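You operate a simulated robot arm through the tools that you are given. There is no shell and no other tool.

The job below is to be done with a simulated two-armed robot. You get a single attempt, and the scene is never put back.

Task
Wipe up the spill on the island top with the blue cloth there and put it back.

The check looks at the end state, three seconds after you hand in, the way a careful person would. Anything else that was tipped, shoved, dropped, spilled or broken makes it a failure. Flat cloth is picked up by pressing the open fingertips on it (5 to 10 N) and closing them slowly along it; thin cloth reads only 2 to 8 mm in the jaws.

Robot
Two 7-joint arms with two-finger parallel grippers on one trunk, on a base that moves. Base frame: it is fixed to the floor where the robot stands at the start and does not move with it; the origin is under the middle of the robot, x ahead of it, y to its left, z up; the surface under the hand at the start is at about z = 0.91. Units: m, rad, N and s.
The left shoulder is at the start at [0.03, 0.119, 0.935], the right one opposite. With the tool pointing down near the work surface each hand reaches from about 0.26 to 0.68 m from the robot's upright axis, wherever it stands, measured 20 degrees to its own side. Payload 3.43 kg a hand.
The TCP of each hand is the grasp point between the finger pads, 0.03 m short of the fingertips. In the tool frame z runs along the fingers and y along their closing line. The gripper opens to 0.094 m. The fingers are 0.028 m wide and 0.01 m thick; the gripper's body (0.05 by 0.096 m) begins 0.055 m behind the TCP.
Orientation is told as [roll, pitch, yaw] about the base's x, y, z axes, in that order, counted from this pose: with the fingers straight down and closing along the base's y, the tool's x points along the base's -x, its y along +y and its z along -z.

Tools
- The arms move only by the tool nudge_tool. It takes "left_commands", "right_commands" or both (then of equal length, played together; a hand with none holds still); each is a list of rows, each a list of 7 numbers: the shift along the tool's x, y, z in m, then the turn, a rotation vector about the tool's x, y, z in rad, then the closure, from 0 (fully open) to 1 (shut). In form: [[tx, ty, tz, rx, ry, rz, grip], ...]. A call has 1 to 20 rows; each row is the pose to reach, as a shift and turn from the pose commanded when the call began, along the tool's axes at that moment. Each row takes 0.2 s and may step no farther than 0.05 m and 0.15 rad from the row before; otherwise, or with a gripper value out of range, the whole call is refused. A pose out of reach is approached as far as the arm can. The call stops where the force on the tool passes 40 N (or 10 N more than at its start, if that is more) or the arm is blocked; 0.2 s more then pass. Each finger travels about 0.072 m/s and halts on what it meets, pressing with about 29 N; the grip force reading is that of the motor and also rises with nothing between the fingers. The clock runs only during rows and for 0.2 s after the last one: add rows that repeat a pose to give the fingers time. The reply holds the time, the measured pose of the TCP, the force on the tool along the base axes, the opening and the grip force, in the units named above and with some noise, with the torque about the TCP (base axes, N m) and any sound that the robot's microphone picked up.
- Cameras (640 x 400 px; columns grow to the right, rows downward): "scene" is now at [0.0493, -0.0127, 1.6511]; the picture's right is [-0.14, -0.99, 0.00], its down [-0.74, 0.11, -0.66] and it looks along [0.65, -0.10, -0.75] (base axes); focal length 248 px, centre (320, 200). "left" rides on the left gripper at [0.076, -0.014, -0.102] in its tool frame; the picture's right is [0.18, 0.98, 0.00], its down [-0.75, 0.14, -0.64] and it looks along [-0.63, 0.12, 0.77] (tool axes); focal length 243 px, centre (320, 200). "right" rides on the right gripper at [0.076, 0.014, -0.103] in its tool frame; the picture's right is [-0.18, 0.98, 0.00], its down [-0.75, -0.14, -0.64] and it looks along [-0.63, -0.12, 0.77] (tool axes); focal length 243 px, centre (320, 200). There is no depth. A picture from a camera that has moved, and an enlarged one, comes with that camera's place and axes in the base frame and with its lens. The place of the scene camera against the robot may be out by one fixed shift of up to 0.012 m in any direction.
- get_image(camera): a new picture of that camera. It takes no simulated time.
- raise_lower(by): moves the trunk up (or, below 0, down) by that many m; the arms and the scene camera ride with it, the base frame stays. It gives what a move gives, with no picture.
- drive_base(legs): drives the robot by 1 to 6 legs, each [ahead, turn to the left] in m and rad, along the robot's own axes; the way and the turn of a leg run together, so that a leg with both is an arc; at most 1.5 m and 3.142 rad a leg. The arms and the cameras ride along, it lands a little off, and it stops where it bumps. It gives what a move gives.
- pan_tilt(pan, tilt): turns the head with the scene camera to pan (to the left, within 2.496 rad either way) and tilt (down, from -0.506 to 1.204), counted from straight ahead of the robot. It gives what a move gives.
- enlarge(camera, box): a new picture of the part [left, top, right, bottom] of that camera's present view, enlarged. It takes no simulated time.
- sign_off(): hands the job in; it is judged then, once.

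Nothing tells you exact positions but the pictures and the camera data. Unless the task says otherwise, let go and move clear before handing in.

The tools are called after "Request:" as name(argument=value, ...) on one line, values as JSON. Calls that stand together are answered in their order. nudge_tool: Moves the arms, as the interface text tells. Its arguments: {"type":"object","properties":{"left_commands":{"type":"array"},"right_commands":{"type":"array"}},"required":[]} The other tools are called the same way: raise_lower (by) moves the trunk up or down; drive_base (legs) drives the base; pan_tilt (pan, tilt) turns the head that bears the scene camera; get_image (camera) takes a picture; enlarge (camera, box) takes an enlarged picture of a part of a camera's view; sign_off () hands the job in.

At the start:

```text
t: 0.0
left_position: [0.4102, 0.1268, 1.2452]
left_tcp_rot: [-0.001, 0.0, -0.001]
left_ft_force: [1.0, 0.2, 0.8]
left_wrist_torque: [0.01, 0.04, -0.02]
left_gripper_width: 0.094
left_gripper_force: 0.0
right_position: [0.3606, -0.234, 1.1848]
right_tcp_rot: [0.0, 0.0, 0.002]
right_ft_force: [0.0, -0.6, -0.6]
right_wrist_torque: [0.01, -0.02, 0.05]
right_gripper_width: 0.0941
right_gripper_force: 0.1
trunk travel left (down, up): [-0.2, 0.21]
robot x, y, heading: [-0.0001, 0.0005, 0.0]
head pan, tilt (commanded): [-0.145, 0.85]
```

scene: 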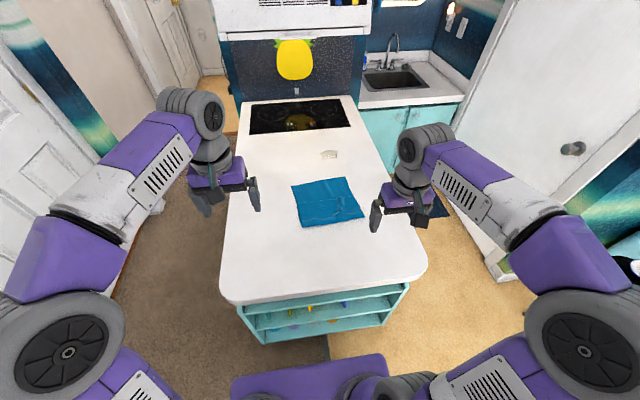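
right: 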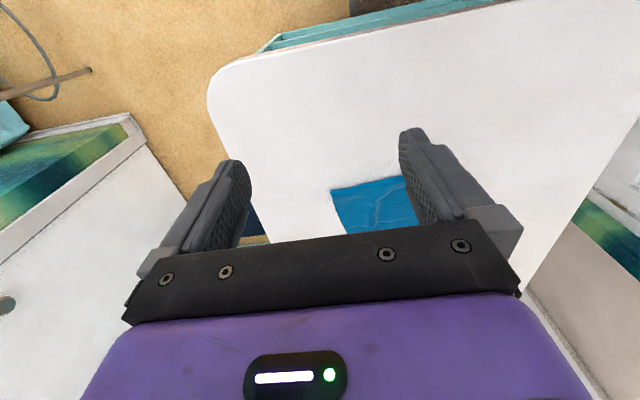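
left: 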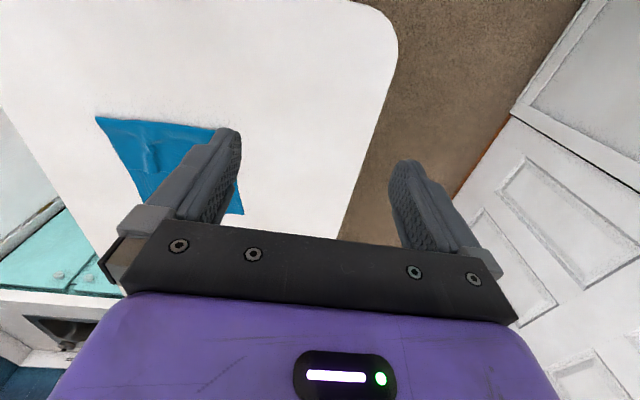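

I see a white island top with a blue cloth near its middle, and something small and pale beyond it that may be the spill. I'll enlarge the view before moving anything.

Request:
enlarge(camera="scene", box=[220, 90, 430, 221])

Request:
enlarge(camera="scene", box=[280, 130, 380, 192])

Request:
enlarge(camera="scene", box=[200, 180, 440, 330])

```text
3.05 times, centred on (325, 156) of scene
camera zoom: at [0.0493, -0.0127, 1.6511], right [-0.14, -0.99, 0.0], down [-0.74, 0.11, -0.66], along [0.65, -0.1, -0.75], focal length 756 px, centre (305, 336)
```

zoom: 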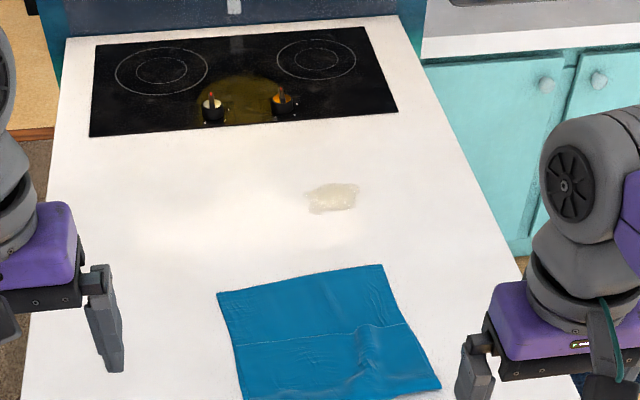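

```text
6.40 times, centred on (330, 161) of scene
camera zoom: at [0.0493, -0.0127, 1.6511], right [-0.14, -0.99, 0.0], down [-0.74, 0.11, -0.66], along [0.65, -0.1, -0.75], focal length 1587 px, centre (256, 450)
```

zoom: 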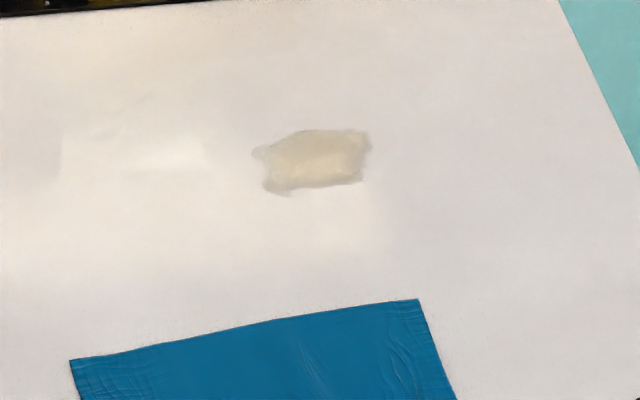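

```text
2.67 times, centred on (320, 255) of scene
camera zoom: at [0.0493, -0.0127, 1.6511], right [-0.14, -0.99, 0.0], down [-0.74, 0.11, -0.66], along [0.65, -0.1, -0.75], focal length 661 px, centre (320, 53)
```

zoom: 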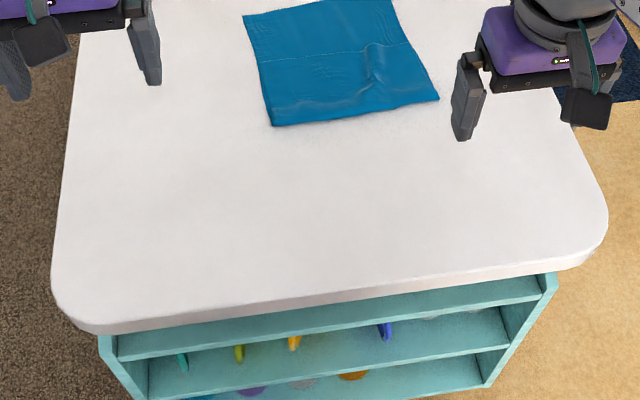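

The cloth covers roughly x 0.58–0.80, y -0.25–0.0. The spill is a pale patch near (0.97, -0.19), which is out of reach from here. The island's right edge is at about y = -0.42, so I'll check whether there is floor to work from on that side.

Request:
pan_tilt(pan=-1.0, tilt=0.7)

Request:
get_image(camera="scene")

Request:
pan_tilt(pan=-0.4, tilt=1.2)

Request:
get_image(camera="scene")

Request:
pan_tilt(pan=-0.5, tilt=0.5)

Request:
get_image(camera="scene")

```text
t: 1.2
left_position: [0.4099, 0.1256, 1.2454]
left_tcp_rot: [-0.001, 0.0, 0.0]
left_ft_force: [-0.1, -0.5, -0.5]
left_wrist_torque: [-0.02, 0.01, 0.01]
left_gripper_width: 0.094
left_gripper_force: 0.1
right_position: [0.3596, -0.2341, 1.1841]
right_tcp_rot: [-0.002, -0.001, -0.001]
right_ft_force: [0.1, -1.3, -1.0]
right_wrist_torque: [0.02, 0.0, -0.01]
right_gripper_width: 0.094
right_gripper_force: 0.0
trunk travel left (down, up): [-0.2, 0.21]
robot x, y, heading: [-0.0011, -0.0017, -0.001]
head pan, tilt (commanded): [-1.0, 0.7]
```

```text
taken
camera scene: at [0.0179, -0.0728, 1.6634], right [-0.84, -0.54, 0.0], down [-0.35, 0.54, -0.76], along [0.41, -0.64, -0.64], focal length 248 px, centre (320, 200)
```

scene: 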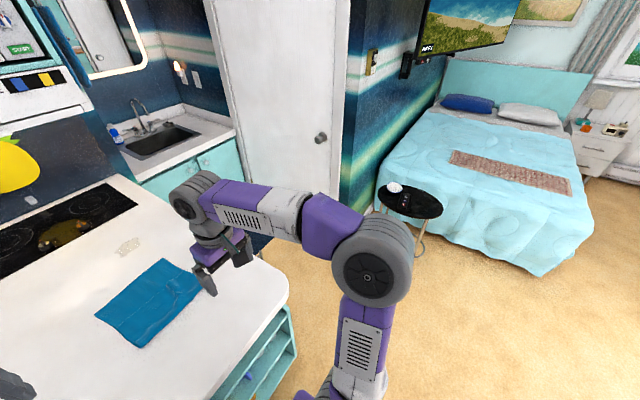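

```text
t: 2.2
left_position: [0.4109, 0.1264, 1.2447]
left_tcp_rot: [0.001, 0.001, 0.0]
left_ft_force: [-0.3, -0.6, 0.0]
left_wrist_torque: [-0.05, -0.02, -0.01]
left_gripper_width: 0.0942
left_gripper_force: 0.0
right_position: [0.3605, -0.2333, 1.1848]
right_tcp_rot: [-0.001, 0.0, 0.0]
right_ft_force: [0.7, 0.8, 0.1]
right_wrist_torque: [0.0, 0.0, -0.01]
right_gripper_width: 0.0941
right_gripper_force: 0.0
trunk travel left (down, up): [-0.2, 0.21]
robot x, y, heading: [-0.0003, -0.0031, -0.0]
head pan, tilt (commanded): [-0.4, 1.201]
```

```text
taken
camera scene: at [0.0234, -0.0233, 1.6274], right [-0.39, -0.92, 0.0], down [-0.86, 0.36, -0.36], along [0.33, -0.14, -0.93], focal length 248 px, centre (320, 200)
```

scene: 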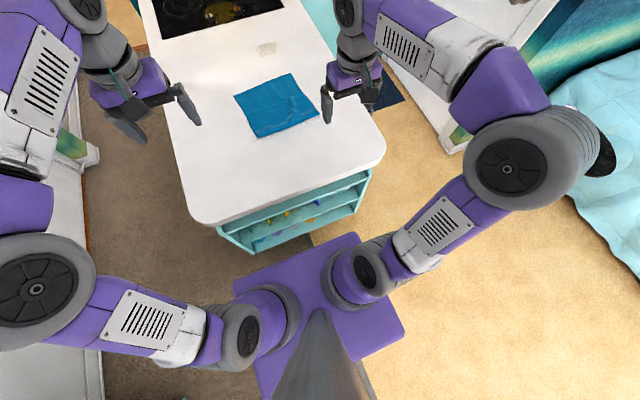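

```text
t: 3.2
left_position: [0.4108, 0.1265, 1.2453]
left_tcp_rot: [-0.001, -0.001, 0.0]
left_ft_force: [0.2, -0.2, -0.4]
left_wrist_torque: [0.01, -0.02, 0.02]
left_gripper_width: 0.094
left_gripper_force: 0.0
right_position: [0.3607, -0.235, 1.1846]
right_tcp_rot: [0.0, 0.0, 0.0]
right_ft_force: [0.0, 0.1, -0.1]
right_wrist_torque: [-0.01, 0.0, -0.02]
right_gripper_width: 0.0937
right_gripper_force: 0.0
trunk travel left (down, up): [-0.2, 0.21]
robot x, y, heading: [-0.0009, -0.0028, -0.003]
head pan, tilt (commanded): [-0.499, 0.499]
```

```text
taken
camera scene: at [0.0518, -0.045, 1.681], right [-0.48, -0.88, 0.0], down [-0.42, 0.23, -0.88], along [0.77, -0.42, -0.48], focal length 248 px, centre (320, 200)
```

scene: 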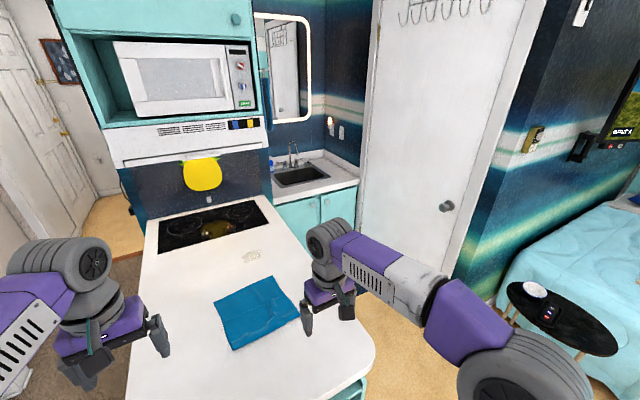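

The passage to the right of the island looks about 0.9 m wide, with a door and wall on its far side. I'll measure that wall and check what is behind and beside the robot before driving.

Request:
pan_tilt(pan=-0.72, tilt=0.75)

Request:
get_image(camera="scene")

Request:
pan_tilt(pan=-1.6, tilt=0.8)

Request:
get_image(camera="scene")

Request:
pan_tilt(pan=-2.45, tilt=0.8)

Request:
get_image(camera="scene")

Request:
pan_tilt(pan=2.45, tilt=0.8)

Request:
get_image(camera="scene")

```text
t: 4.0
left_position: [0.4103, 0.1261, 1.2446]
left_tcp_rot: [0.0, -0.001, -0.001]
left_ft_force: [0.3, -0.1, -0.1]
left_wrist_torque: [0.0, 0.04, 0.0]
left_gripper_width: 0.094
left_gripper_force: 0.0
right_position: [0.3607, -0.2344, 1.1841]
right_tcp_rot: [-0.002, 0.0, 0.0]
right_ft_force: [-0.2, 0.3, -0.4]
right_wrist_torque: [-0.02, 0.0, 0.01]
right_gripper_width: 0.0938
right_gripper_force: 0.1
trunk travel left (down, up): [-0.2, 0.21]
robot x, y, heading: [0.0033, -0.0016, 0.001]
head pan, tilt (commanded): [-0.721, 0.75]
```

```text
taken
camera scene: at [0.0342, -0.056, 1.6592], right [-0.66, -0.75, 0.0], down [-0.51, 0.45, -0.73], along [0.55, -0.48, -0.68], focal length 248 px, centre (320, 200)
```

scene: 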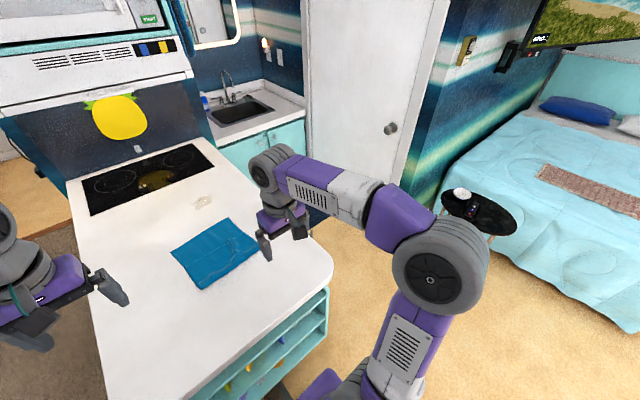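

```text
t: 5.2
left_position: [0.4108, 0.1272, 1.2451]
left_tcp_rot: [0.0, -0.001, 0.0]
left_ft_force: [-0.2, -0.1, -0.2]
left_wrist_torque: [0.03, 0.03, 0.01]
left_gripper_width: 0.0939
left_gripper_force: 0.0
right_position: [0.3592, -0.2351, 1.1853]
right_tcp_rot: [0.001, 0.0, 0.0]
right_ft_force: [0.1, 0.1, 0.8]
right_wrist_torque: [-0.02, 0.03, 0.01]
right_gripper_width: 0.094
right_gripper_force: 0.1
trunk travel left (down, up): [-0.2, 0.21]
robot x, y, heading: [0.001, -0.001, -0.001]
head pan, tilt (commanded): [-1.6, 0.799]
```

```text
taken
camera scene: at [-0.0304, -0.082, 1.6551], right [-1.0, 0.03, 0.0], down [0.02, 0.72, -0.7], along [-0.02, -0.7, -0.72], focal length 248 px, centre (320, 200)
```

scene: 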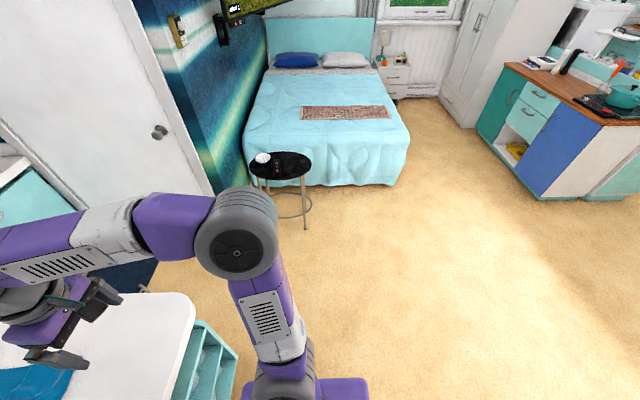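

```text
t: 6.4
left_position: [0.41, 0.1266, 1.2463]
left_tcp_rot: [0.0, 0.0, 0.0]
left_ft_force: [0.2, -0.2, 0.2]
left_wrist_torque: [0.0, -0.03, 0.02]
left_gripper_width: 0.0939
left_gripper_force: 0.0
right_position: [0.3609, -0.2342, 1.1849]
right_tcp_rot: [0.0, 0.0, 0.001]
right_ft_force: [-0.5, -0.3, -0.1]
right_wrist_torque: [-0.02, -0.01, 0.0]
right_gripper_width: 0.0941
right_gripper_force: 0.0
trunk travel left (down, up): [-0.2, 0.21]
robot x, y, heading: [0.0045, -0.0005, 0.004]
head pan, tilt (commanded): [-2.45, 0.799]
```

```text
taken
camera scene: at [-0.0902, -0.0529, 1.6551], right [-0.64, 0.77, 0.0], down [0.55, 0.46, -0.7], along [-0.54, -0.44, -0.72], focal length 248 px, centre (320, 200)
```

scene: 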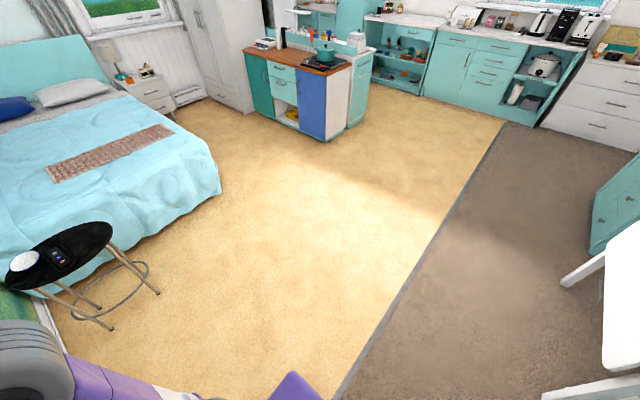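

```text
t: 10.2
left_position: [0.4099, 0.1261, 1.2452]
left_tcp_rot: [0.0, 0.0, -0.001]
left_ft_force: [0.3, 0.1, -0.3]
left_wrist_torque: [-0.01, 0.0, -0.04]
left_gripper_width: 0.0942
left_gripper_force: 0.0
right_position: [0.3598, -0.2348, 1.1847]
right_tcp_rot: [-0.001, 0.0, 0.0]
right_ft_force: [-0.4, 0.2, 0.2]
right_wrist_torque: [0.0, -0.02, 0.01]
right_gripper_width: 0.094
right_gripper_force: 0.0
trunk travel left (down, up): [-0.2, 0.21]
robot x, y, heading: [0.0009, -0.0043, 0.001]
head pan, tilt (commanded): [2.45, 0.799]
```

```text
taken
camera scene: at [-0.0902, 0.05, 1.6551], right [0.64, 0.77, 0.0], down [0.55, -0.46, -0.7], along [-0.54, 0.44, -0.72], focal length 248 px, centre (320, 200)
```

scene: 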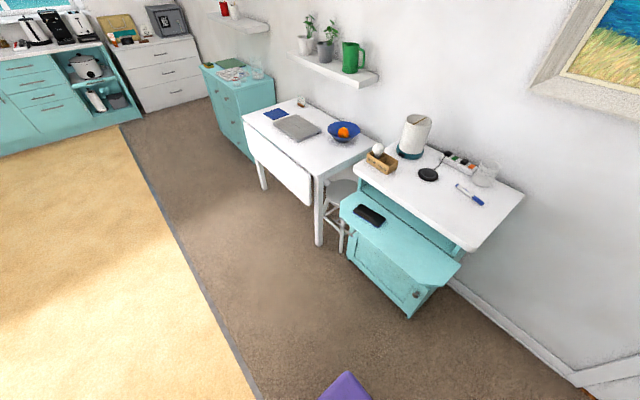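

There is plenty of free floor behind the robot and to its right, and a small round table stands near (0.15, -1.45). I'll look closer at the wall beside the passage to get the clearance right.

Request:
pan_tilt(pan=-0.6, tilt=1.1)

Request:
get_image(camera="scene")

Request:
enlarge(camera="scene", box=[300, 20, 540, 170])

```text
t: 12.9
left_position: [0.4106, 0.1258, 1.2465]
left_tcp_rot: [-0.002, 0.001, 0.001]
left_ft_force: [0.3, 0.1, -0.1]
left_wrist_torque: [-0.01, 0.0, -0.01]
left_gripper_width: 0.0938
left_gripper_force: 0.0
right_position: [0.3603, -0.2341, 1.1851]
right_tcp_rot: [-0.001, 0.0, 0.0]
right_ft_force: [0.4, -0.1, -0.6]
right_wrist_torque: [-0.05, -0.01, -0.01]
right_gripper_width: 0.0939
right_gripper_force: 0.1
trunk travel left (down, up): [-0.2, 0.21]
robot x, y, heading: [0.0033, -0.0002, 0.003]
head pan, tilt (commanded): [-0.6, 1.1]
```

```text
taken
camera scene: at [0.024, -0.037, 1.6334], right [-0.56, -0.83, 0.0], down [-0.74, 0.5, -0.45], along [0.37, -0.26, -0.89], focal length 248 px, centre (320, 200)
```

scene: 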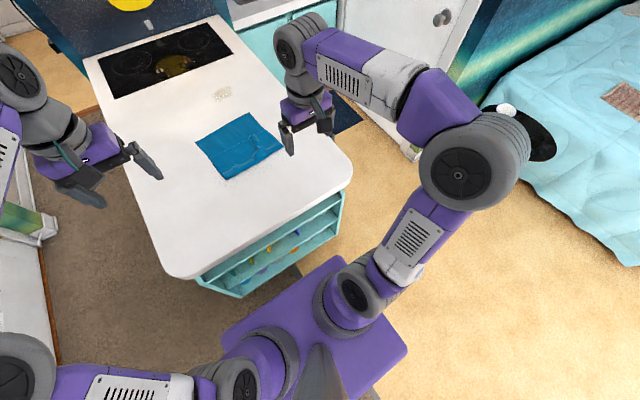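

```text
2.67 times, centred on (420, 95) of scene
camera zoom: at [0.024, -0.037, 1.6334], right [-0.56, -0.83, 0.0], down [-0.74, 0.5, -0.45], along [0.37, -0.26, -0.89], focal length 661 px, centre (53, 480)
```

zoom: 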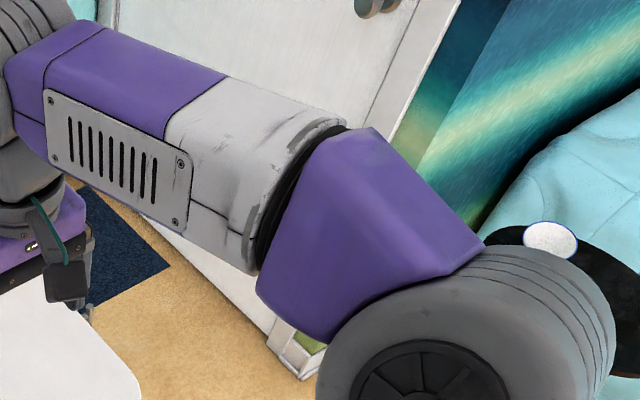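

The wall runs at y ≈ -1.32 and the island edge at y ≈ -0.42, so the passage is about 0.9 m wide and the robot fits. I'll back off, go around the island's near-right corner and line up with the passage.

Request:
drive_base(legs=[[-0.12, 0], [0, -1.571], [0.82, 0], [0, 1.571]])

Request:
pan_tilt(pan=0.0, tilt=0.75)

Request:
get_image(camera="scene")

```text
t: 25.7
left_position: [0.3054, -0.6754, 1.2461]
left_tcp_rot: [0.001, -0.001, 0.035]
left_ft_force: [0.0, -0.4, -0.2]
left_wrist_torque: [-0.01, 0.02, -0.02]
left_gripper_width: 0.0938
left_gripper_force: 0.1
right_position: [0.2669, -1.0381, 1.1845]
right_tcp_rot: [0.0, 0.001, 0.034]
right_ft_force: [0.5, -0.7, 0.5]
right_wrist_torque: [-0.03, 0.01, 0.01]
right_gripper_width: 0.0941
right_gripper_force: 0.0
trunk travel left (down, up): [-0.2, 0.21]
robot x, y, heading: [-0.1017, -0.8186, 0.037]
head pan, tilt (commanded): [-0.6, 1.1]
```

```text
t: 26.7
left_position: [0.3047, -0.6764, 1.2452]
left_tcp_rot: [0.0, -0.001, 0.035]
left_ft_force: [-0.6, 1.0, 0.3]
left_wrist_torque: [0.02, 0.0, 0.02]
left_gripper_width: 0.094
left_gripper_force: 0.1
right_position: [0.2669, -1.0377, 1.1841]
right_tcp_rot: [0.0, 0.002, 0.033]
right_ft_force: [-1.0, -0.4, 0.3]
right_wrist_torque: [0.01, -0.01, 0.05]
right_gripper_width: 0.094
right_gripper_force: 0.0
trunk travel left (down, up): [-0.2, 0.21]
robot x, y, heading: [-0.1029, -0.8172, 0.035]
head pan, tilt (commanded): [0.0, 0.75]
```

```text
taken
camera scene: at [-0.0465, -0.8165, 1.6591], right [0.03, -1.0, 0.0], down [-0.68, -0.02, -0.73], along [0.73, 0.03, -0.68], focal length 248 px, centre (320, 200)
```

scene: 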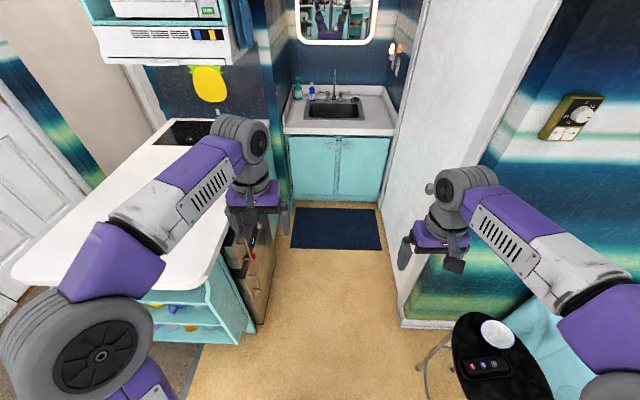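

The wall is at y ≈ -1.31 and the island's side is at y ≈ -0.43, with what looks like an oven on that side. I'll look closer at it before moving alongside.

Request:
enlarge(camera="scene", box=[140, 190, 300, 350])

```text
2.50 times, centred on (220, 270) of scene
camera zoom: at [-0.0465, -0.8165, 1.6591], right [0.03, -1.0, 0.0], down [-0.68, -0.02, -0.73], along [0.73, 0.03, -0.68], focal length 620 px, centre (570, 25)
```

zoom: 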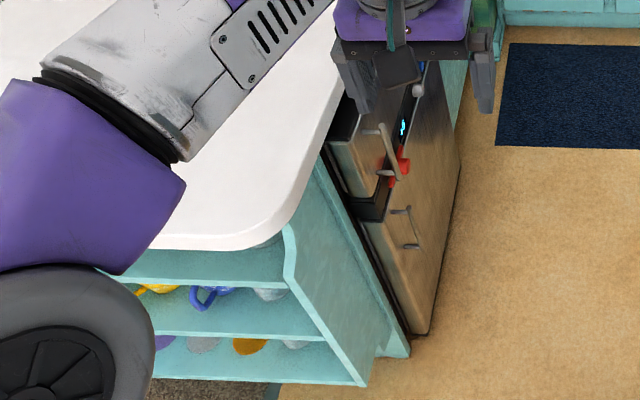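

An oven with handles (standing out to about y = -0.47) and a red item hanging on it is on the island's side, so I'll keep clear of it. I'll drive along the middle of the passage and turn to face the island there.

Request:
drive_base(legs=[[0, -0.075], [0.88, 0]])

Request:
drive_base(legs=[[0, 1.6]])

Request:
pan_tilt(pan=0.0, tilt=1.0)

Request:
get_image(camera="scene")

```text
t: 31.9
left_position: [1.2091, -0.7346, 1.2451]
left_tcp_rot: [-0.001, 0.0, -0.032]
left_ft_force: [0.2, -0.3, 0.4]
left_wrist_torque: [-0.01, 0.01, -0.01]
left_gripper_width: 0.0941
left_gripper_force: 0.1
right_position: [1.1467, -1.0946, 1.1843]
right_tcp_rot: [0.0, -0.001, -0.031]
right_ft_force: [-0.6, 0.0, 1.0]
right_wrist_torque: [0.01, 0.0, 0.01]
right_gripper_width: 0.0936
right_gripper_force: 0.0
trunk travel left (down, up): [-0.2, 0.21]
robot x, y, heading: [0.7931, -0.8496, -0.033]
head pan, tilt (commanded): [0.0, 0.75]
```

```text
t: 36.2
left_position: [0.668, -0.4375, 1.2453]
left_tcp_rot: [0.0, -0.001, 1.57]
left_ft_force: [0.2, -0.1, -0.9]
left_wrist_torque: [-0.01, 0.05, 0.05]
left_gripper_width: 0.0939
left_gripper_force: 0.0
right_position: [1.0294, -0.4894, 1.1843]
right_tcp_rot: [0.0, -0.001, 1.571]
right_ft_force: [-0.2, -1.0, -0.4]
right_wrist_torque: [0.01, 0.03, 0.0]
right_gripper_width: 0.094
right_gripper_force: 0.0
trunk travel left (down, up): [-0.2, 0.21]
robot x, y, heading: [0.7937, -0.8471, 1.567]
head pan, tilt (commanded): [0.0, 0.75]
```

```text
t: 37.0
left_position: [0.6675, -0.438, 1.2444]
left_tcp_rot: [0.001, -0.001, 1.572]
left_ft_force: [1.0, 0.3, -0.4]
left_wrist_torque: [0.0, 0.02, -0.03]
left_gripper_width: 0.0939
left_gripper_force: 0.0
right_position: [1.0295, -0.4895, 1.1846]
right_tcp_rot: [0.001, -0.001, 1.571]
right_ft_force: [0.1, -0.7, 0.1]
right_wrist_torque: [0.04, 0.0, 0.02]
right_gripper_width: 0.0938
right_gripper_force: 0.0
trunk travel left (down, up): [-0.2, 0.21]
robot x, y, heading: [0.792, -0.8499, 1.572]
head pan, tilt (commanded): [0.0, 1.0]
```

```text
taken
camera scene: at [0.7962, -0.8106, 1.64], right [1.0, 0.0, 0.0], down [0.0, -0.84, -0.54], along [0.0, 0.54, -0.84], focal length 248 px, centre (320, 200)
```

scene: 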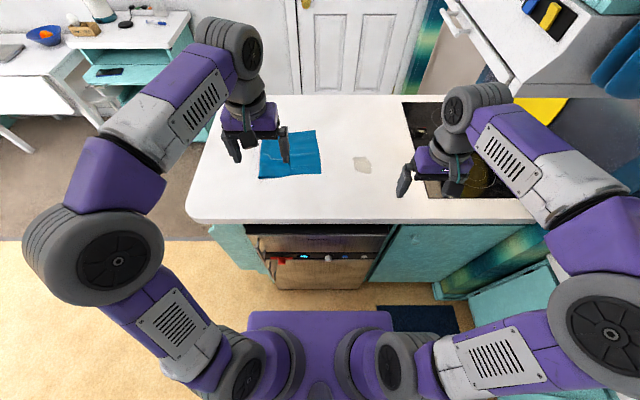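

I'm now facing the island from its right side. The cloth is ahead-left and the spill ahead-right, near (0.96, -0.19). I'll enlarge both, and look straight down in front of the base to see its clearance from the oven.

Request:
enlarge(camera="scene", box=[230, 110, 410, 222])

Request:
enlarge(camera="scene", box=[220, 215, 440, 352])

Request:
get_image(camera="left")

Request:
get_image(camera="right")

```text
3.56 times, centred on (320, 166) of scene
camera zoom: at [0.7962, -0.8106, 1.64], right [1.0, 0.0, 0.0], down [0.0, -0.84, -0.54], along [0.0, 0.54, -0.84], focal length 882 px, centre (320, 321)
```

zoom: 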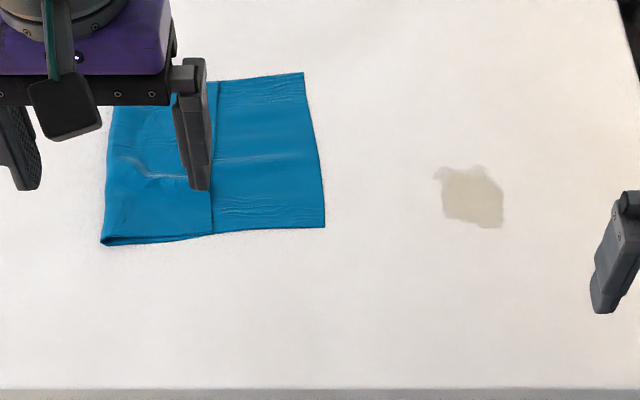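

```text
2.91 times, centred on (330, 284) of scene
camera zoom: at [0.7962, -0.8106, 1.64], right [1.0, 0.0, 0.0], down [0.0, -0.84, -0.54], along [0.0, 0.54, -0.84], focal length 722 px, centre (291, -43)
```

zoom: 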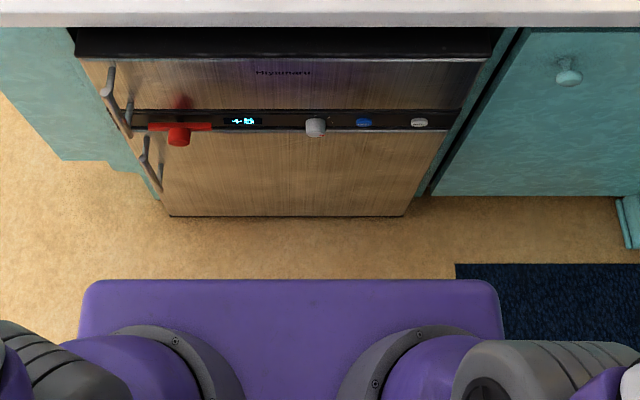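

```text
taken
camera left: at [0.6817, -0.5148, 1.3486], right [-0.98, -0.18, 0.0], down [-0.14, 0.75, 0.64], along [-0.12, 0.63, -0.77], focal length 243 px, centre (320, 200)
```

left: 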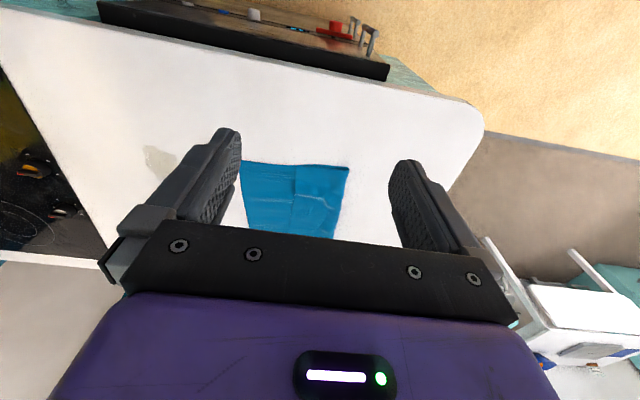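

```text
taken
camera right: at [1.0155, -0.566, 1.2865], right [-0.98, 0.18, 0.0], down [0.14, 0.75, 0.64], along [0.12, 0.63, -0.77], focal length 243 px, centre (320, 200)
```

right: 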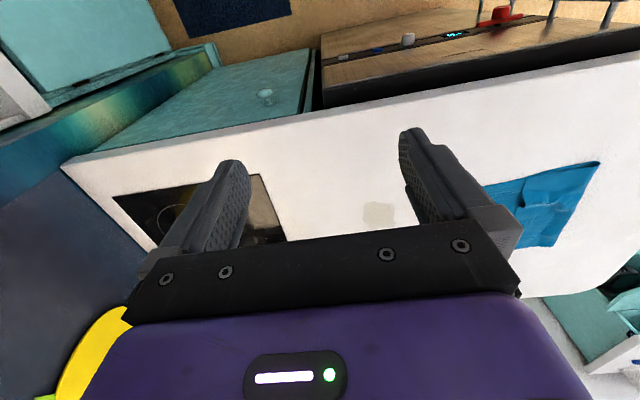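

The base front stays within about 0.28 m of the axis and the oven handles stand out to about y = -0.485, so a short step of 0.085 m forward keeps clear. After that I'll look at the cloth up close with the wrist camera.

Request:
drive_base(legs=[[0.085, 0]])

Request:
get_image(camera="scene")

Request:
enlarge(camera="left", box=[220, 110, 380, 250])

Request:
enlarge(camera="scene", box=[220, 110, 420, 235])

```text
t: 38.0
left_position: [0.666, -0.3516, 1.2444]
left_tcp_rot: [0.001, -0.001, 1.572]
left_ft_force: [-0.3, -0.1, 0.0]
left_wrist_torque: [-0.02, 0.03, -0.01]
left_gripper_width: 0.0941
left_gripper_force: 0.0
right_position: [1.0285, -0.4017, 1.1849]
right_tcp_rot: [0.0, 0.001, 1.569]
right_ft_force: [0.0, 0.4, -0.8]
right_wrist_torque: [-0.01, 0.03, 0.0]
right_gripper_width: 0.0941
right_gripper_force: 0.1
trunk travel left (down, up): [-0.2, 0.21]
robot x, y, heading: [0.7956, -0.7609, 1.569]
head pan, tilt (commanded): [0.0, 1.0]
```

```text
taken
camera scene: at [0.7961, -0.724, 1.64], right [1.0, 0.0, 0.0], down [0.0, -0.84, -0.54], along [0.0, 0.54, -0.84], focal length 248 px, centre (320, 200)
```

scene: 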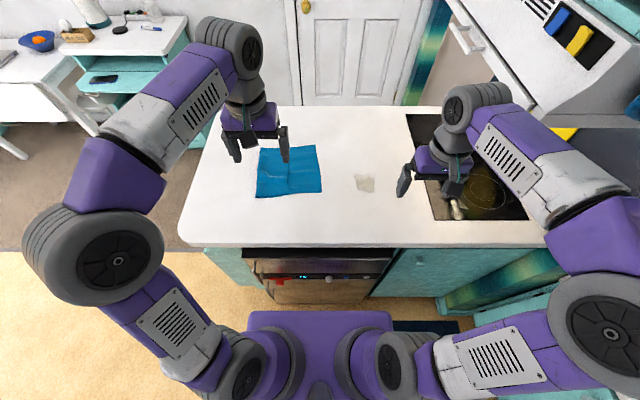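

```text
2.86 times, centred on (300, 180) of left
camera zoom: at [0.6812, -0.4286, 1.3484], right [-0.98, -0.18, 0.0], down [-0.14, 0.75, 0.64], along [-0.12, 0.63, -0.77], focal length 693 px, centre (377, 257)
```

zoom: 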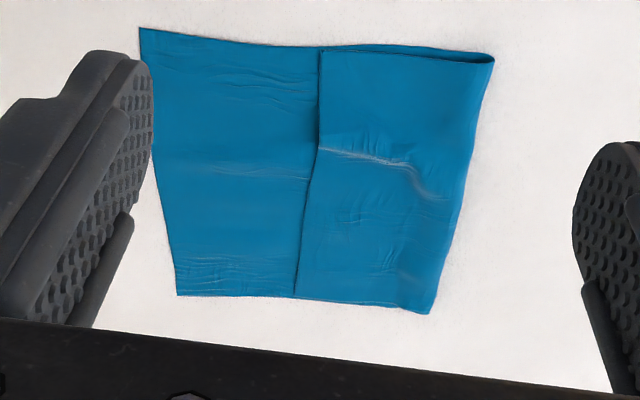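

```text
3.20 times, centred on (320, 172) of scene
camera zoom: at [0.7961, -0.724, 1.64], right [1.0, 0.0, 0.0], down [0.0, -0.84, -0.54], along [0.0, 0.54, -0.84], focal length 794 px, centre (320, 288)
```

zoom: 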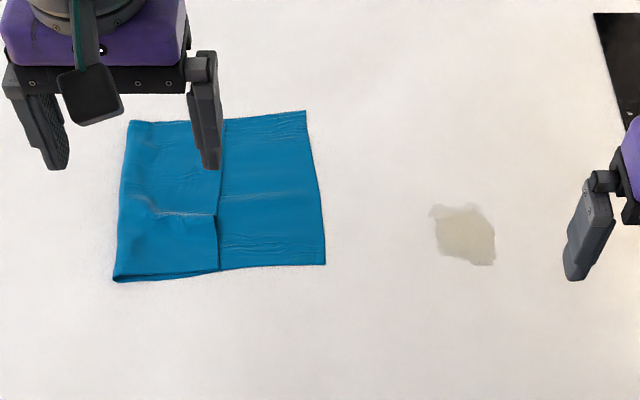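

The base sits at (0.796, -0.761) and the picture is clear. The cloth is folded: its -x half is double, with the fold at x ≈ 0.56 and the flap edge at x ≈ 0.68. The single layer runs to x ≈ 0.79. The spill covers about x 0.92–1.00, y -0.235 to -0.145. I'll move the left hand aside and bring the right hand above the single-layer part.

Request:
nudge_tool(left_commands=[[0, 0.04, 0, 0, 0, 0, 0], [0, 0.08, 0, 0, 0, 0, 0], [0, 0.12, 0, 0, 0, 0, 0], [0, 0.16, 0, 0, 0, 0, 0], [0, 0.2, 0, 0, 0, 0, 0], [0, 0.2, 0, 0, 0, 0, 0], [0, 0.2, 0, 0, 0, 0, 0], [0, 0.2, 0, 0, 0, 0, 0], [0, 0.2, 0, 0, 0, 0, 0], [0, 0.2, 0, 0, 0, 0, 0]], right_commands=[[-0.025, 0.028, 0.0185, 0, 0, 0, 0], [-0.05, 0.056, 0.037, 0, 0, 0, 0], [-0.075, 0.084, 0.0555, 0, 0, 0, 0], [-0.1, 0.112, 0.074, 0, 0, 0, 0], [-0.125, 0.14, 0.0925, 0, 0, 0, 0.1], [-0.15, 0.168, 0.111, 0, 0, 0, 0.2], [-0.175, 0.196, 0.1295, 0, 0, 0, 0.3], [-0.2, 0.224, 0.148, 0, 0, 0, 0.4], [-0.225, 0.252, 0.1665, 0, 0, 0, 0.4], [-0.25, 0.28, 0.185, 0, 0, 0, 0.4]])

Request:
get_image(camera="right")

Request:
get_image(camera="scene")

```text
t: 40.2
left_position: [0.4674, -0.3533, 1.2454]
left_tcp_rot: [0.001, 0.002, 1.573]
left_ft_force: [-0.5, -0.1, 1.2]
left_wrist_torque: [0.03, -0.02, 0.02]
left_gripper_width: 0.094
left_gripper_force: 0.1
right_position: [0.7511, -0.1639, 0.9968]
right_tcp_rot: [0.0, 0.001, 1.574]
right_ft_force: [0.7, -0.2, -0.2]
right_wrist_torque: [0.02, 0.0, 0.0]
right_gripper_width: 0.0566
right_gripper_force: 0.1
right hand out of reach, approached as far as the arm can: row 10
trunk travel left (down, up): [-0.2, 0.21]
robot x, y, heading: [0.7911, -0.7607, 1.565]
head pan, tilt (commanded): [0.0, 1.0]
```

```text
taken
camera right: at [0.7382, -0.2395, 1.0984], right [-0.98, 0.18, 0.0], down [0.14, 0.75, 0.64], along [0.12, 0.63, -0.77], focal length 243 px, centre (320, 200)
```

right: 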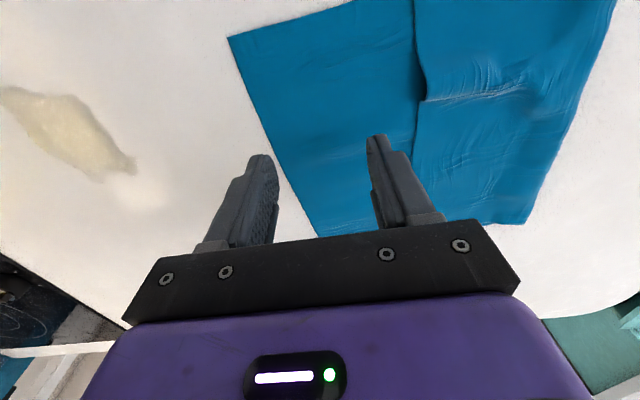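

```text
taken
camera scene: at [0.7958, -0.725, 1.64], right [1.0, 0.0, 0.0], down [0.0, -0.84, -0.54], along [0.0, 0.54, -0.84], focal length 248 px, centre (320, 200)
```

scene: 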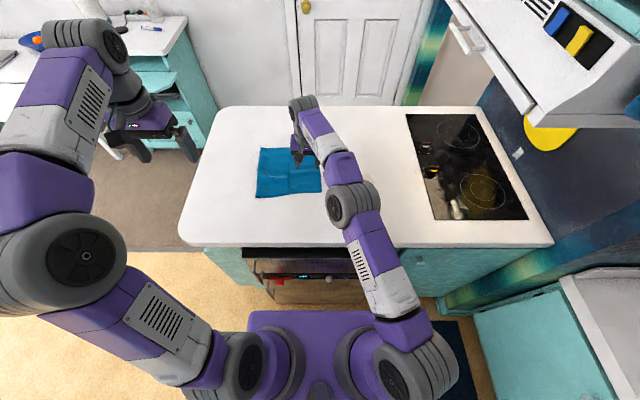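

The right arm runs out of reach at y ≈ -0.164. Raising the trunk brings the shoulder closer to wrist height and gives more horizontal reach, so I'll do that first.

Request:
raise_lower(by=0.19)

Request:
nudge_tool(right_commands=[[0, 0, 0.04, 0, 0, 0, 0.4], [-0.006, 0, 0.08, 0, 0, 0, 0.4], [-0.012, 0, 0.12, 0, 0, 0, 0.4], [-0.02, 0, 0.15, 0, 0, 0, 0.4], [-0.03, 0, 0.18, 0, 0, 0, 0.4], [-0.035, 0, 0.19, 0, 0, 0, 0.4]])

Request:
get_image(camera="right")

Request:
get_image(camera="scene")

```text
t: 42.3
left_position: [0.4662, -0.3527, 1.4348]
left_tcp_rot: [-0.001, 0.0, 1.57]
left_ft_force: [-0.5, 0.6, 0.9]
left_wrist_torque: [0.04, -0.02, -0.02]
left_gripper_width: 0.094
left_gripper_force: 0.1
right_position: [0.751, -0.1611, 1.1867]
right_tcp_rot: [0.001, 0.001, 1.57]
right_ft_force: [0.0, -0.3, -0.1]
right_wrist_torque: [-0.02, -0.01, 0.02]
right_gripper_width: 0.0562
right_gripper_force: 0.1
trunk travel left (down, up): [-0.39, 0.02]
robot x, y, heading: [0.7967, -0.7661, 1.572]
head pan, tilt (commanded): [0.0, 1.0]
```

```text
t: 43.7
left_position: [0.4675, -0.3542, 1.4365]
left_tcp_rot: [0.0, 0.001, 1.573]
left_ft_force: [-0.6, 0.1, -0.3]
left_wrist_torque: [0.03, -0.02, 0.0]
left_gripper_width: 0.0942
left_gripper_force: 0.1
right_position: [0.7603, -0.1508, 0.9996]
right_tcp_rot: [0.0, -0.001, 1.573]
right_ft_force: [0.2, 0.9, 0.2]
right_wrist_torque: [0.02, -0.01, -0.01]
right_gripper_width: 0.0565
right_gripper_force: 0.1
right hand out of reach, approached as far as the arm can: row 4, 5, 6
trunk travel left (down, up): [-0.39, 0.02]
robot x, y, heading: [0.7917, -0.7588, 1.574]
head pan, tilt (commanded): [0.0, 1.0]
```

```text
taken
camera right: at [0.747, -0.2276, 1.1014], right [-0.98, 0.18, 0.0], down [0.14, 0.75, 0.64], along [0.12, 0.63, -0.77], focal length 243 px, centre (320, 200)
```

right: 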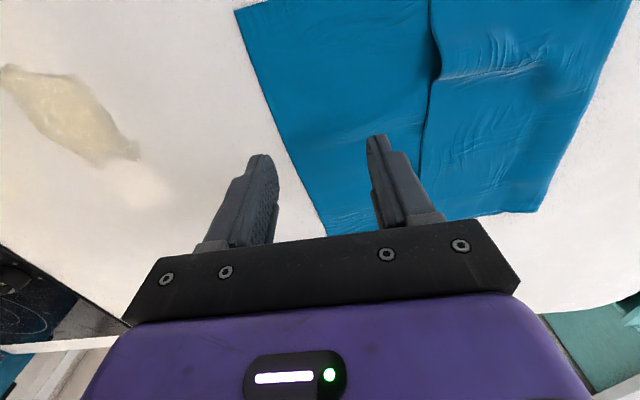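

```text
taken
camera scene: at [0.796, -0.7249, 1.83], right [1.0, 0.0, 0.0], down [0.0, -0.84, -0.54], along [0.0, 0.54, -0.84], focal length 248 px, centre (320, 200)
```

scene: 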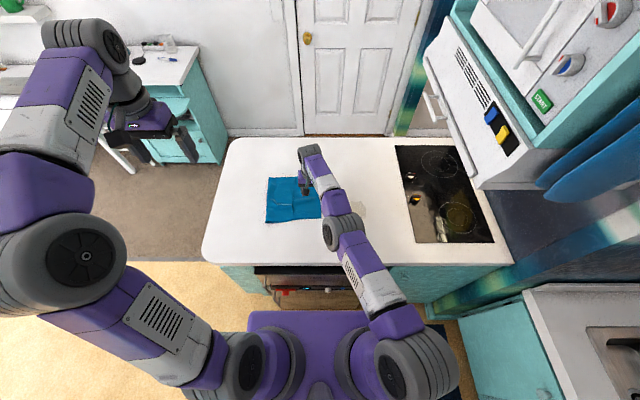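

The right hand now reaches y ≈ -0.15, which is close enough to the cloth's centreline. I'll set it at about (0.745, -0.16) above the single layer and check how the commanded pose relates to the measured one.

Request:
nudge_tool(right_commands=[[0.02, 0.01, 0.01, 0, 0, 0, 0.4], [0.03, 0.015, 0.025, 0, 0, 0, 0.4], [0.03, 0.015, 0.025, 0, 0, 0, 0.4]])

Request:
get_image(camera="right")

```text
t: 44.5
left_position: [0.4673, -0.3536, 1.4359]
left_tcp_rot: [-0.001, 0.001, 1.571]
left_ft_force: [-0.1, -0.3, -0.2]
left_wrist_torque: [-0.01, -0.02, 0.04]
left_gripper_width: 0.0941
left_gripper_force: 0.0
right_position: [0.7381, -0.1642, 0.9712]
right_tcp_rot: [-0.001, 0.003, 1.569]
right_ft_force: [-0.9, -0.4, 0.2]
right_wrist_torque: [0.01, -0.01, 0.05]
right_gripper_width: 0.0566
right_gripper_force: 0.1
right hand out of reach, approached as far as the arm can: row 1, 2, 3
trunk travel left (down, up): [-0.39, 0.02]
robot x, y, heading: [0.7954, -0.7607, 1.576]
head pan, tilt (commanded): [0.0, 1.0]
```

```text
taken
camera right: at [0.7253, -0.241, 1.0735], right [-0.98, 0.18, 0.0], down [0.14, 0.75, 0.64], along [0.12, 0.63, -0.77], focal length 243 px, centre (320, 200)
```

right: 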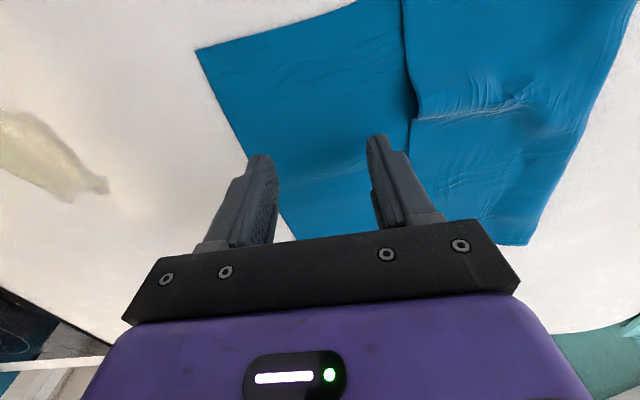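

The right hand is at its reach limit over the cloth. Before deciding whether to move the base a few cm closer, I'll lift the right hand and use the left wrist camera to view the gap between the base and the oven.

Request:
nudge_tool(left_commands=[[0.022, 0.015, 0, 0, 0, 0.15, 0], [0.044, 0.03, 0, 0, 0, 0.3, 0], [0.066, 0.045, 0, 0, 0, 0.45, 0], [0.088, 0.06, 0, 0, 0, 0.6, 0], [0.11, 0.075, 0, 0, 0, 0.75, 0], [0.132, 0.09, 0, 0, 0, 0.9, 0], [0.154, 0.105, 0, 0, 0, 1.05, 0], [0.176, 0.12, 0, 0, 0, 1.2, 0], [0.198, 0.135, 0, 0, 0, 1.35, 0], [0.22, 0.15, 0, 0, 0, 1.5, 0]], right_commands=[[0.01, 0, -0.02, 0, 0, 0, 0.4], [0.02, 0, -0.04, 0, 0, 0, 0.4], [0.03, 0, -0.06, 0, 0, 0, 0.4], [0.03, 0, -0.06, 0, 0, 0, 0.4], [0.03, 0, -0.06, 0, 0, 0, 0.4], [0.03, 0, -0.06, 0, 0, 0, 0.4], [0.03, 0, -0.06, 0, 0, 0, 0.4], [0.03, 0, -0.06, 0, 0, 0, 0.4], [0.03, 0, -0.06, 0, 0, 0, 0.4], [0.03, 0, -0.06, 0, 0, 0, 0.4]])

Request:
get_image(camera="left")

```text
t: 46.7
left_position: [0.3179, -0.5762, 1.4359]
left_tcp_rot: [0.001, -0.001, 0.069]
left_ft_force: [0.9, -0.5, 0.3]
left_wrist_torque: [0.01, 0.0, 0.03]
left_gripper_width: 0.0942
left_gripper_force: 0.1
right_position: [0.7235, -0.165, 1.03]
right_tcp_rot: [0.0, 0.001, 1.571]
right_ft_force: [-1.2, 0.6, -0.3]
right_wrist_torque: [0.04, 0.03, -0.03]
right_gripper_width: 0.0564
right_gripper_force: 0.0
right hand out of reach, approached as far as the arm can: row 1, 2, 3, 4, 5, 6, 7, 8, 9, 10
trunk travel left (down, up): [-0.39, 0.02]
robot x, y, heading: [0.7927, -0.7654, 1.573]
head pan, tilt (commanded): [0.0, 1.0]
```

```text
taken
camera left: at [0.242, -0.5954, 1.5386], right [-0.25, 0.97, 0.0], down [0.74, 0.19, 0.64], along [0.62, 0.16, -0.77], focal length 243 px, centre (320, 200)
```

left: 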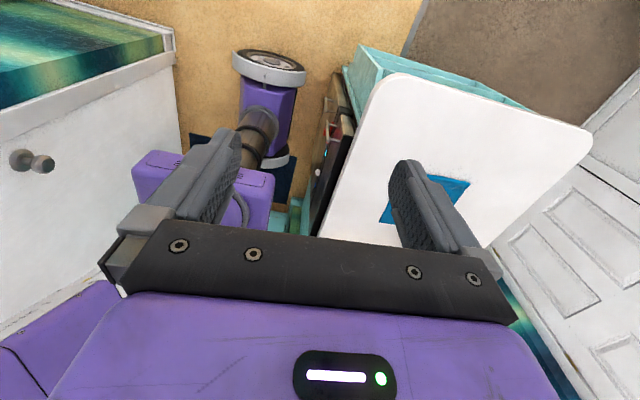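

The left arm's elbow is partly in the way, but the floor around the base should show. I'll enlarge that part.

Request:
enlarge(camera="left", box=[120, 20, 376, 220])

```text
2.00 times, centred on (248, 120) of left
camera zoom: at [0.242, -0.5954, 1.5386], right [-0.25, 0.97, 0.0], down [0.74, 0.19, 0.64], along [0.62, 0.16, -0.77], focal length 485 px, centre (464, 360)
```

zoom: 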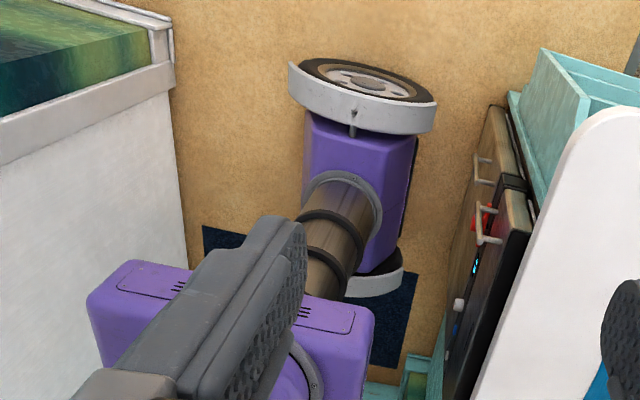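

Now I can see the base: its wheels reach only about 0.19 m ahead of the axis (y ≈ -0.58), well clear of the oven handles at y ≈ -0.487. I'll drive 0.055 m closer and bring the left hand back to its parking pose.

Request:
drive_base(legs=[[0.055, 0]])

Request:
nudge_tool(left_commands=[[-0.015, 0.022, 0, 0, 0, -0.15, 0], [-0.03, 0.044, 0, 0, 0, -0.3, 0], [-0.045, 0.066, 0, 0, 0, -0.45, 0], [-0.06, 0.088, 0, 0, 0, -0.6, 0], [-0.075, 0.11, 0, 0, 0, -0.75, 0], [-0.09, 0.132, 0, 0, 0, -0.9, 0], [-0.105, 0.154, 0, 0, 0, -1.05, 0], [-0.12, 0.176, 0, 0, 0, -1.2, 0], [-0.135, 0.198, 0, 0, 0, -1.35, 0], [-0.15, 0.22, 0, 0, 0, -1.5, 0]])

Request:
get_image(camera="right")

Request:
get_image(camera="scene")

```text
t: 47.7
left_position: [0.3169, -0.5192, 1.4365]
left_tcp_rot: [0.0, 0.0, 0.073]
left_ft_force: [-0.6, 0.3, -0.3]
left_wrist_torque: [-0.04, 0.02, -0.01]
left_gripper_width: 0.094
left_gripper_force: 0.0
right_position: [0.7222, -0.108, 1.0314]
right_tcp_rot: [0.001, 0.0, 1.573]
right_ft_force: [-0.6, 0.4, 0.3]
right_wrist_torque: [0.0, 0.01, 0.0]
right_gripper_width: 0.0565
right_gripper_force: 0.0
trunk travel left (down, up): [-0.39, 0.02]
robot x, y, heading: [0.7955, -0.7087, 1.572]
head pan, tilt (commanded): [0.0, 1.0]
```

```text
t: 49.9
left_position: [0.454, -0.2867, 1.4335]
left_tcp_rot: [-0.001, 0.0, 1.575]
left_ft_force: [0.2, -0.1, -0.5]
left_wrist_torque: [-0.02, 0.01, -0.02]
left_gripper_width: 0.0942
left_gripper_force: 0.0
right_position: [0.7241, -0.1076, 1.0299]
right_tcp_rot: [-0.002, 0.002, 1.572]
right_ft_force: [0.6, 0.4, 0.1]
right_wrist_torque: [-0.02, 0.0, -0.04]
right_gripper_width: 0.0564
right_gripper_force: 0.1
trunk travel left (down, up): [-0.39, 0.02]
robot x, y, heading: [0.7939, -0.7111, 1.571]
head pan, tilt (commanded): [0.0, 1.0]
```

```text
taken
camera right: at [0.7105, -0.184, 1.1325], right [-0.98, 0.18, 0.0], down [0.14, 0.75, 0.64], along [0.12, 0.63, -0.77], focal length 243 px, centre (320, 200)
```

right: 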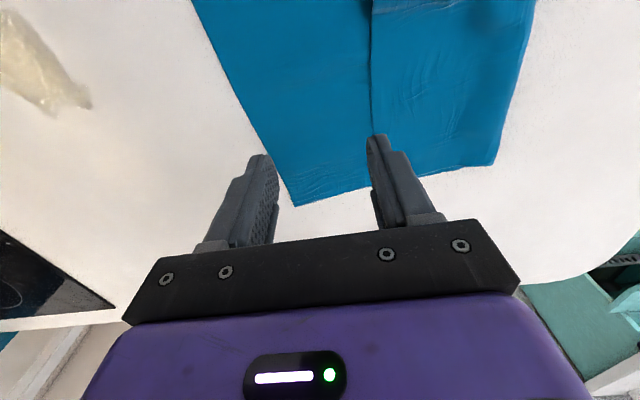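

```text
taken
camera scene: at [0.7966, -0.6685, 1.8299], right [1.0, 0.0, 0.0], down [0.0, -0.84, -0.54], along [0.0, 0.54, -0.84], focal length 248 px, centre (320, 200)
```

scene: 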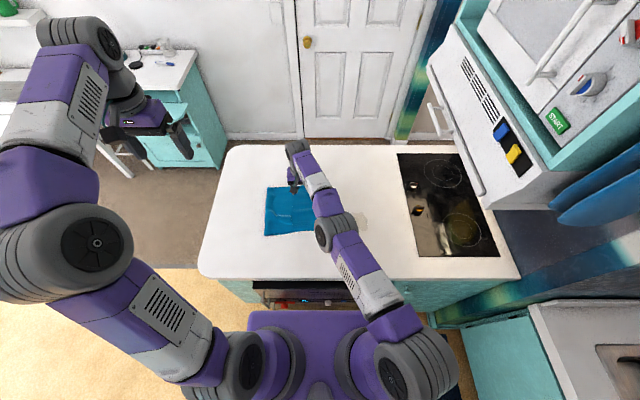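

With the base at y ≈ -0.71 the cloth's corner again measures (0.772, 0.0), so it hasn't moved. I'll lower the right hand toward about (0.74, -0.125), just above the single layer.

Request:
nudge_tool(right_commands=[[0.01, -0.008, 0.03, 0, 0, 0, 0.4], [0.01, -0.008, 0.05, 0, 0, 0, 0.4], [0.01, -0.008, 0.05, 0, 0, 0, 0.4]])

```text
t: 50.7
left_position: [0.4519, -0.2889, 1.4332]
left_tcp_rot: [0.0, 0.0, 1.572]
left_ft_force: [-0.6, 0.3, 0.5]
left_wrist_torque: [0.04, -0.01, -0.03]
left_gripper_width: 0.0942
left_gripper_force: 0.1
right_position: [0.729, -0.1124, 0.9805]
right_tcp_rot: [-0.001, 0.002, 1.573]
right_ft_force: [0.3, -0.5, -0.1]
right_wrist_torque: [-0.02, 0.02, 0.0]
right_gripper_width: 0.0564
right_gripper_force: 0.1
right hand out of reach, approached as far as the arm can: row 1, 2, 3
trunk travel left (down, up): [-0.39, 0.02]
robot x, y, heading: [0.7922, -0.7065, 1.572]
head pan, tilt (commanded): [0.0, 1.0]
```

The commanded pose is still slightly beyond reach, so I'll pull it toward the robot until measured and commanded agree.

Request:
nudge_tool(right_commands=[[0.02, -0.01, 0.01, 0, 0, 0, 0.4], [0.03, -0.01, 0.015, 0, 0, 0, 0.4], [0.03, -0.01, 0.015, 0, 0, 0, 0.4]])

Request:
get_image(camera="right")

```text
t: 51.5
left_position: [0.4515, -0.2887, 1.4339]
left_tcp_rot: [-0.001, -0.001, 1.571]
left_ft_force: [0.1, 0.0, -0.1]
left_wrist_torque: [-0.02, 0.0, -0.01]
left_gripper_width: 0.0941
left_gripper_force: 0.1
right_position: [0.7273, -0.1164, 0.9588]
right_tcp_rot: [-0.001, 0.001, 1.573]
right_ft_force: [0.0, 1.0, -0.2]
right_wrist_torque: [0.0, -0.02, 0.01]
right_gripper_width: 0.0566
right_gripper_force: 0.0
right hand out of reach, approached as far as the arm can: row 1, 2, 3
trunk travel left (down, up): [-0.39, 0.02]
robot x, y, heading: [0.7932, -0.7062, 1.573]
head pan, tilt (commanded): [0.0, 1.0]
```

```text
taken
camera right: at [0.7144, -0.1925, 1.0607], right [-0.98, 0.18, 0.0], down [0.14, 0.76, 0.64], along [0.12, 0.63, -0.77], focal length 243 px, centre (320, 200)
```

right: 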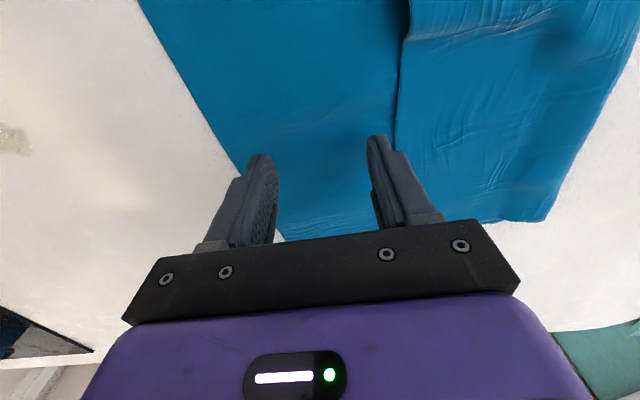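

Still at the limit; I'll pull back a little further before pressing.

Request:
nudge_tool(right_commands=[[0.02, -0.01, 0, 0, 0, 0, 0.4], [0.03, -0.01, 0, 0, 0, 0, 0.4], [0.03, -0.01, 0, 0, 0, 0, 0.4]])

```text
t: 52.3
left_position: [0.4518, -0.2879, 1.4337]
left_tcp_rot: [0.001, 0.0, 1.572]
left_ft_force: [-0.6, 0.3, -0.7]
left_wrist_torque: [-0.02, -0.03, -0.01]
left_gripper_width: 0.0938
left_gripper_force: 0.1
right_position: [0.7253, -0.1184, 0.9536]
right_tcp_rot: [0.001, 0.002, 1.571]
right_ft_force: [0.4, 1.0, -0.4]
right_wrist_torque: [0.03, 0.02, 0.01]
right_gripper_width: 0.0564
right_gripper_force: 0.1
right hand out of reach, approached as far as the arm can: row 1, 2, 3
trunk travel left (down, up): [-0.39, 0.02]
robot x, y, heading: [0.7973, -0.7081, 1.571]
head pan, tilt (commanded): [0.0, 1.0]
```

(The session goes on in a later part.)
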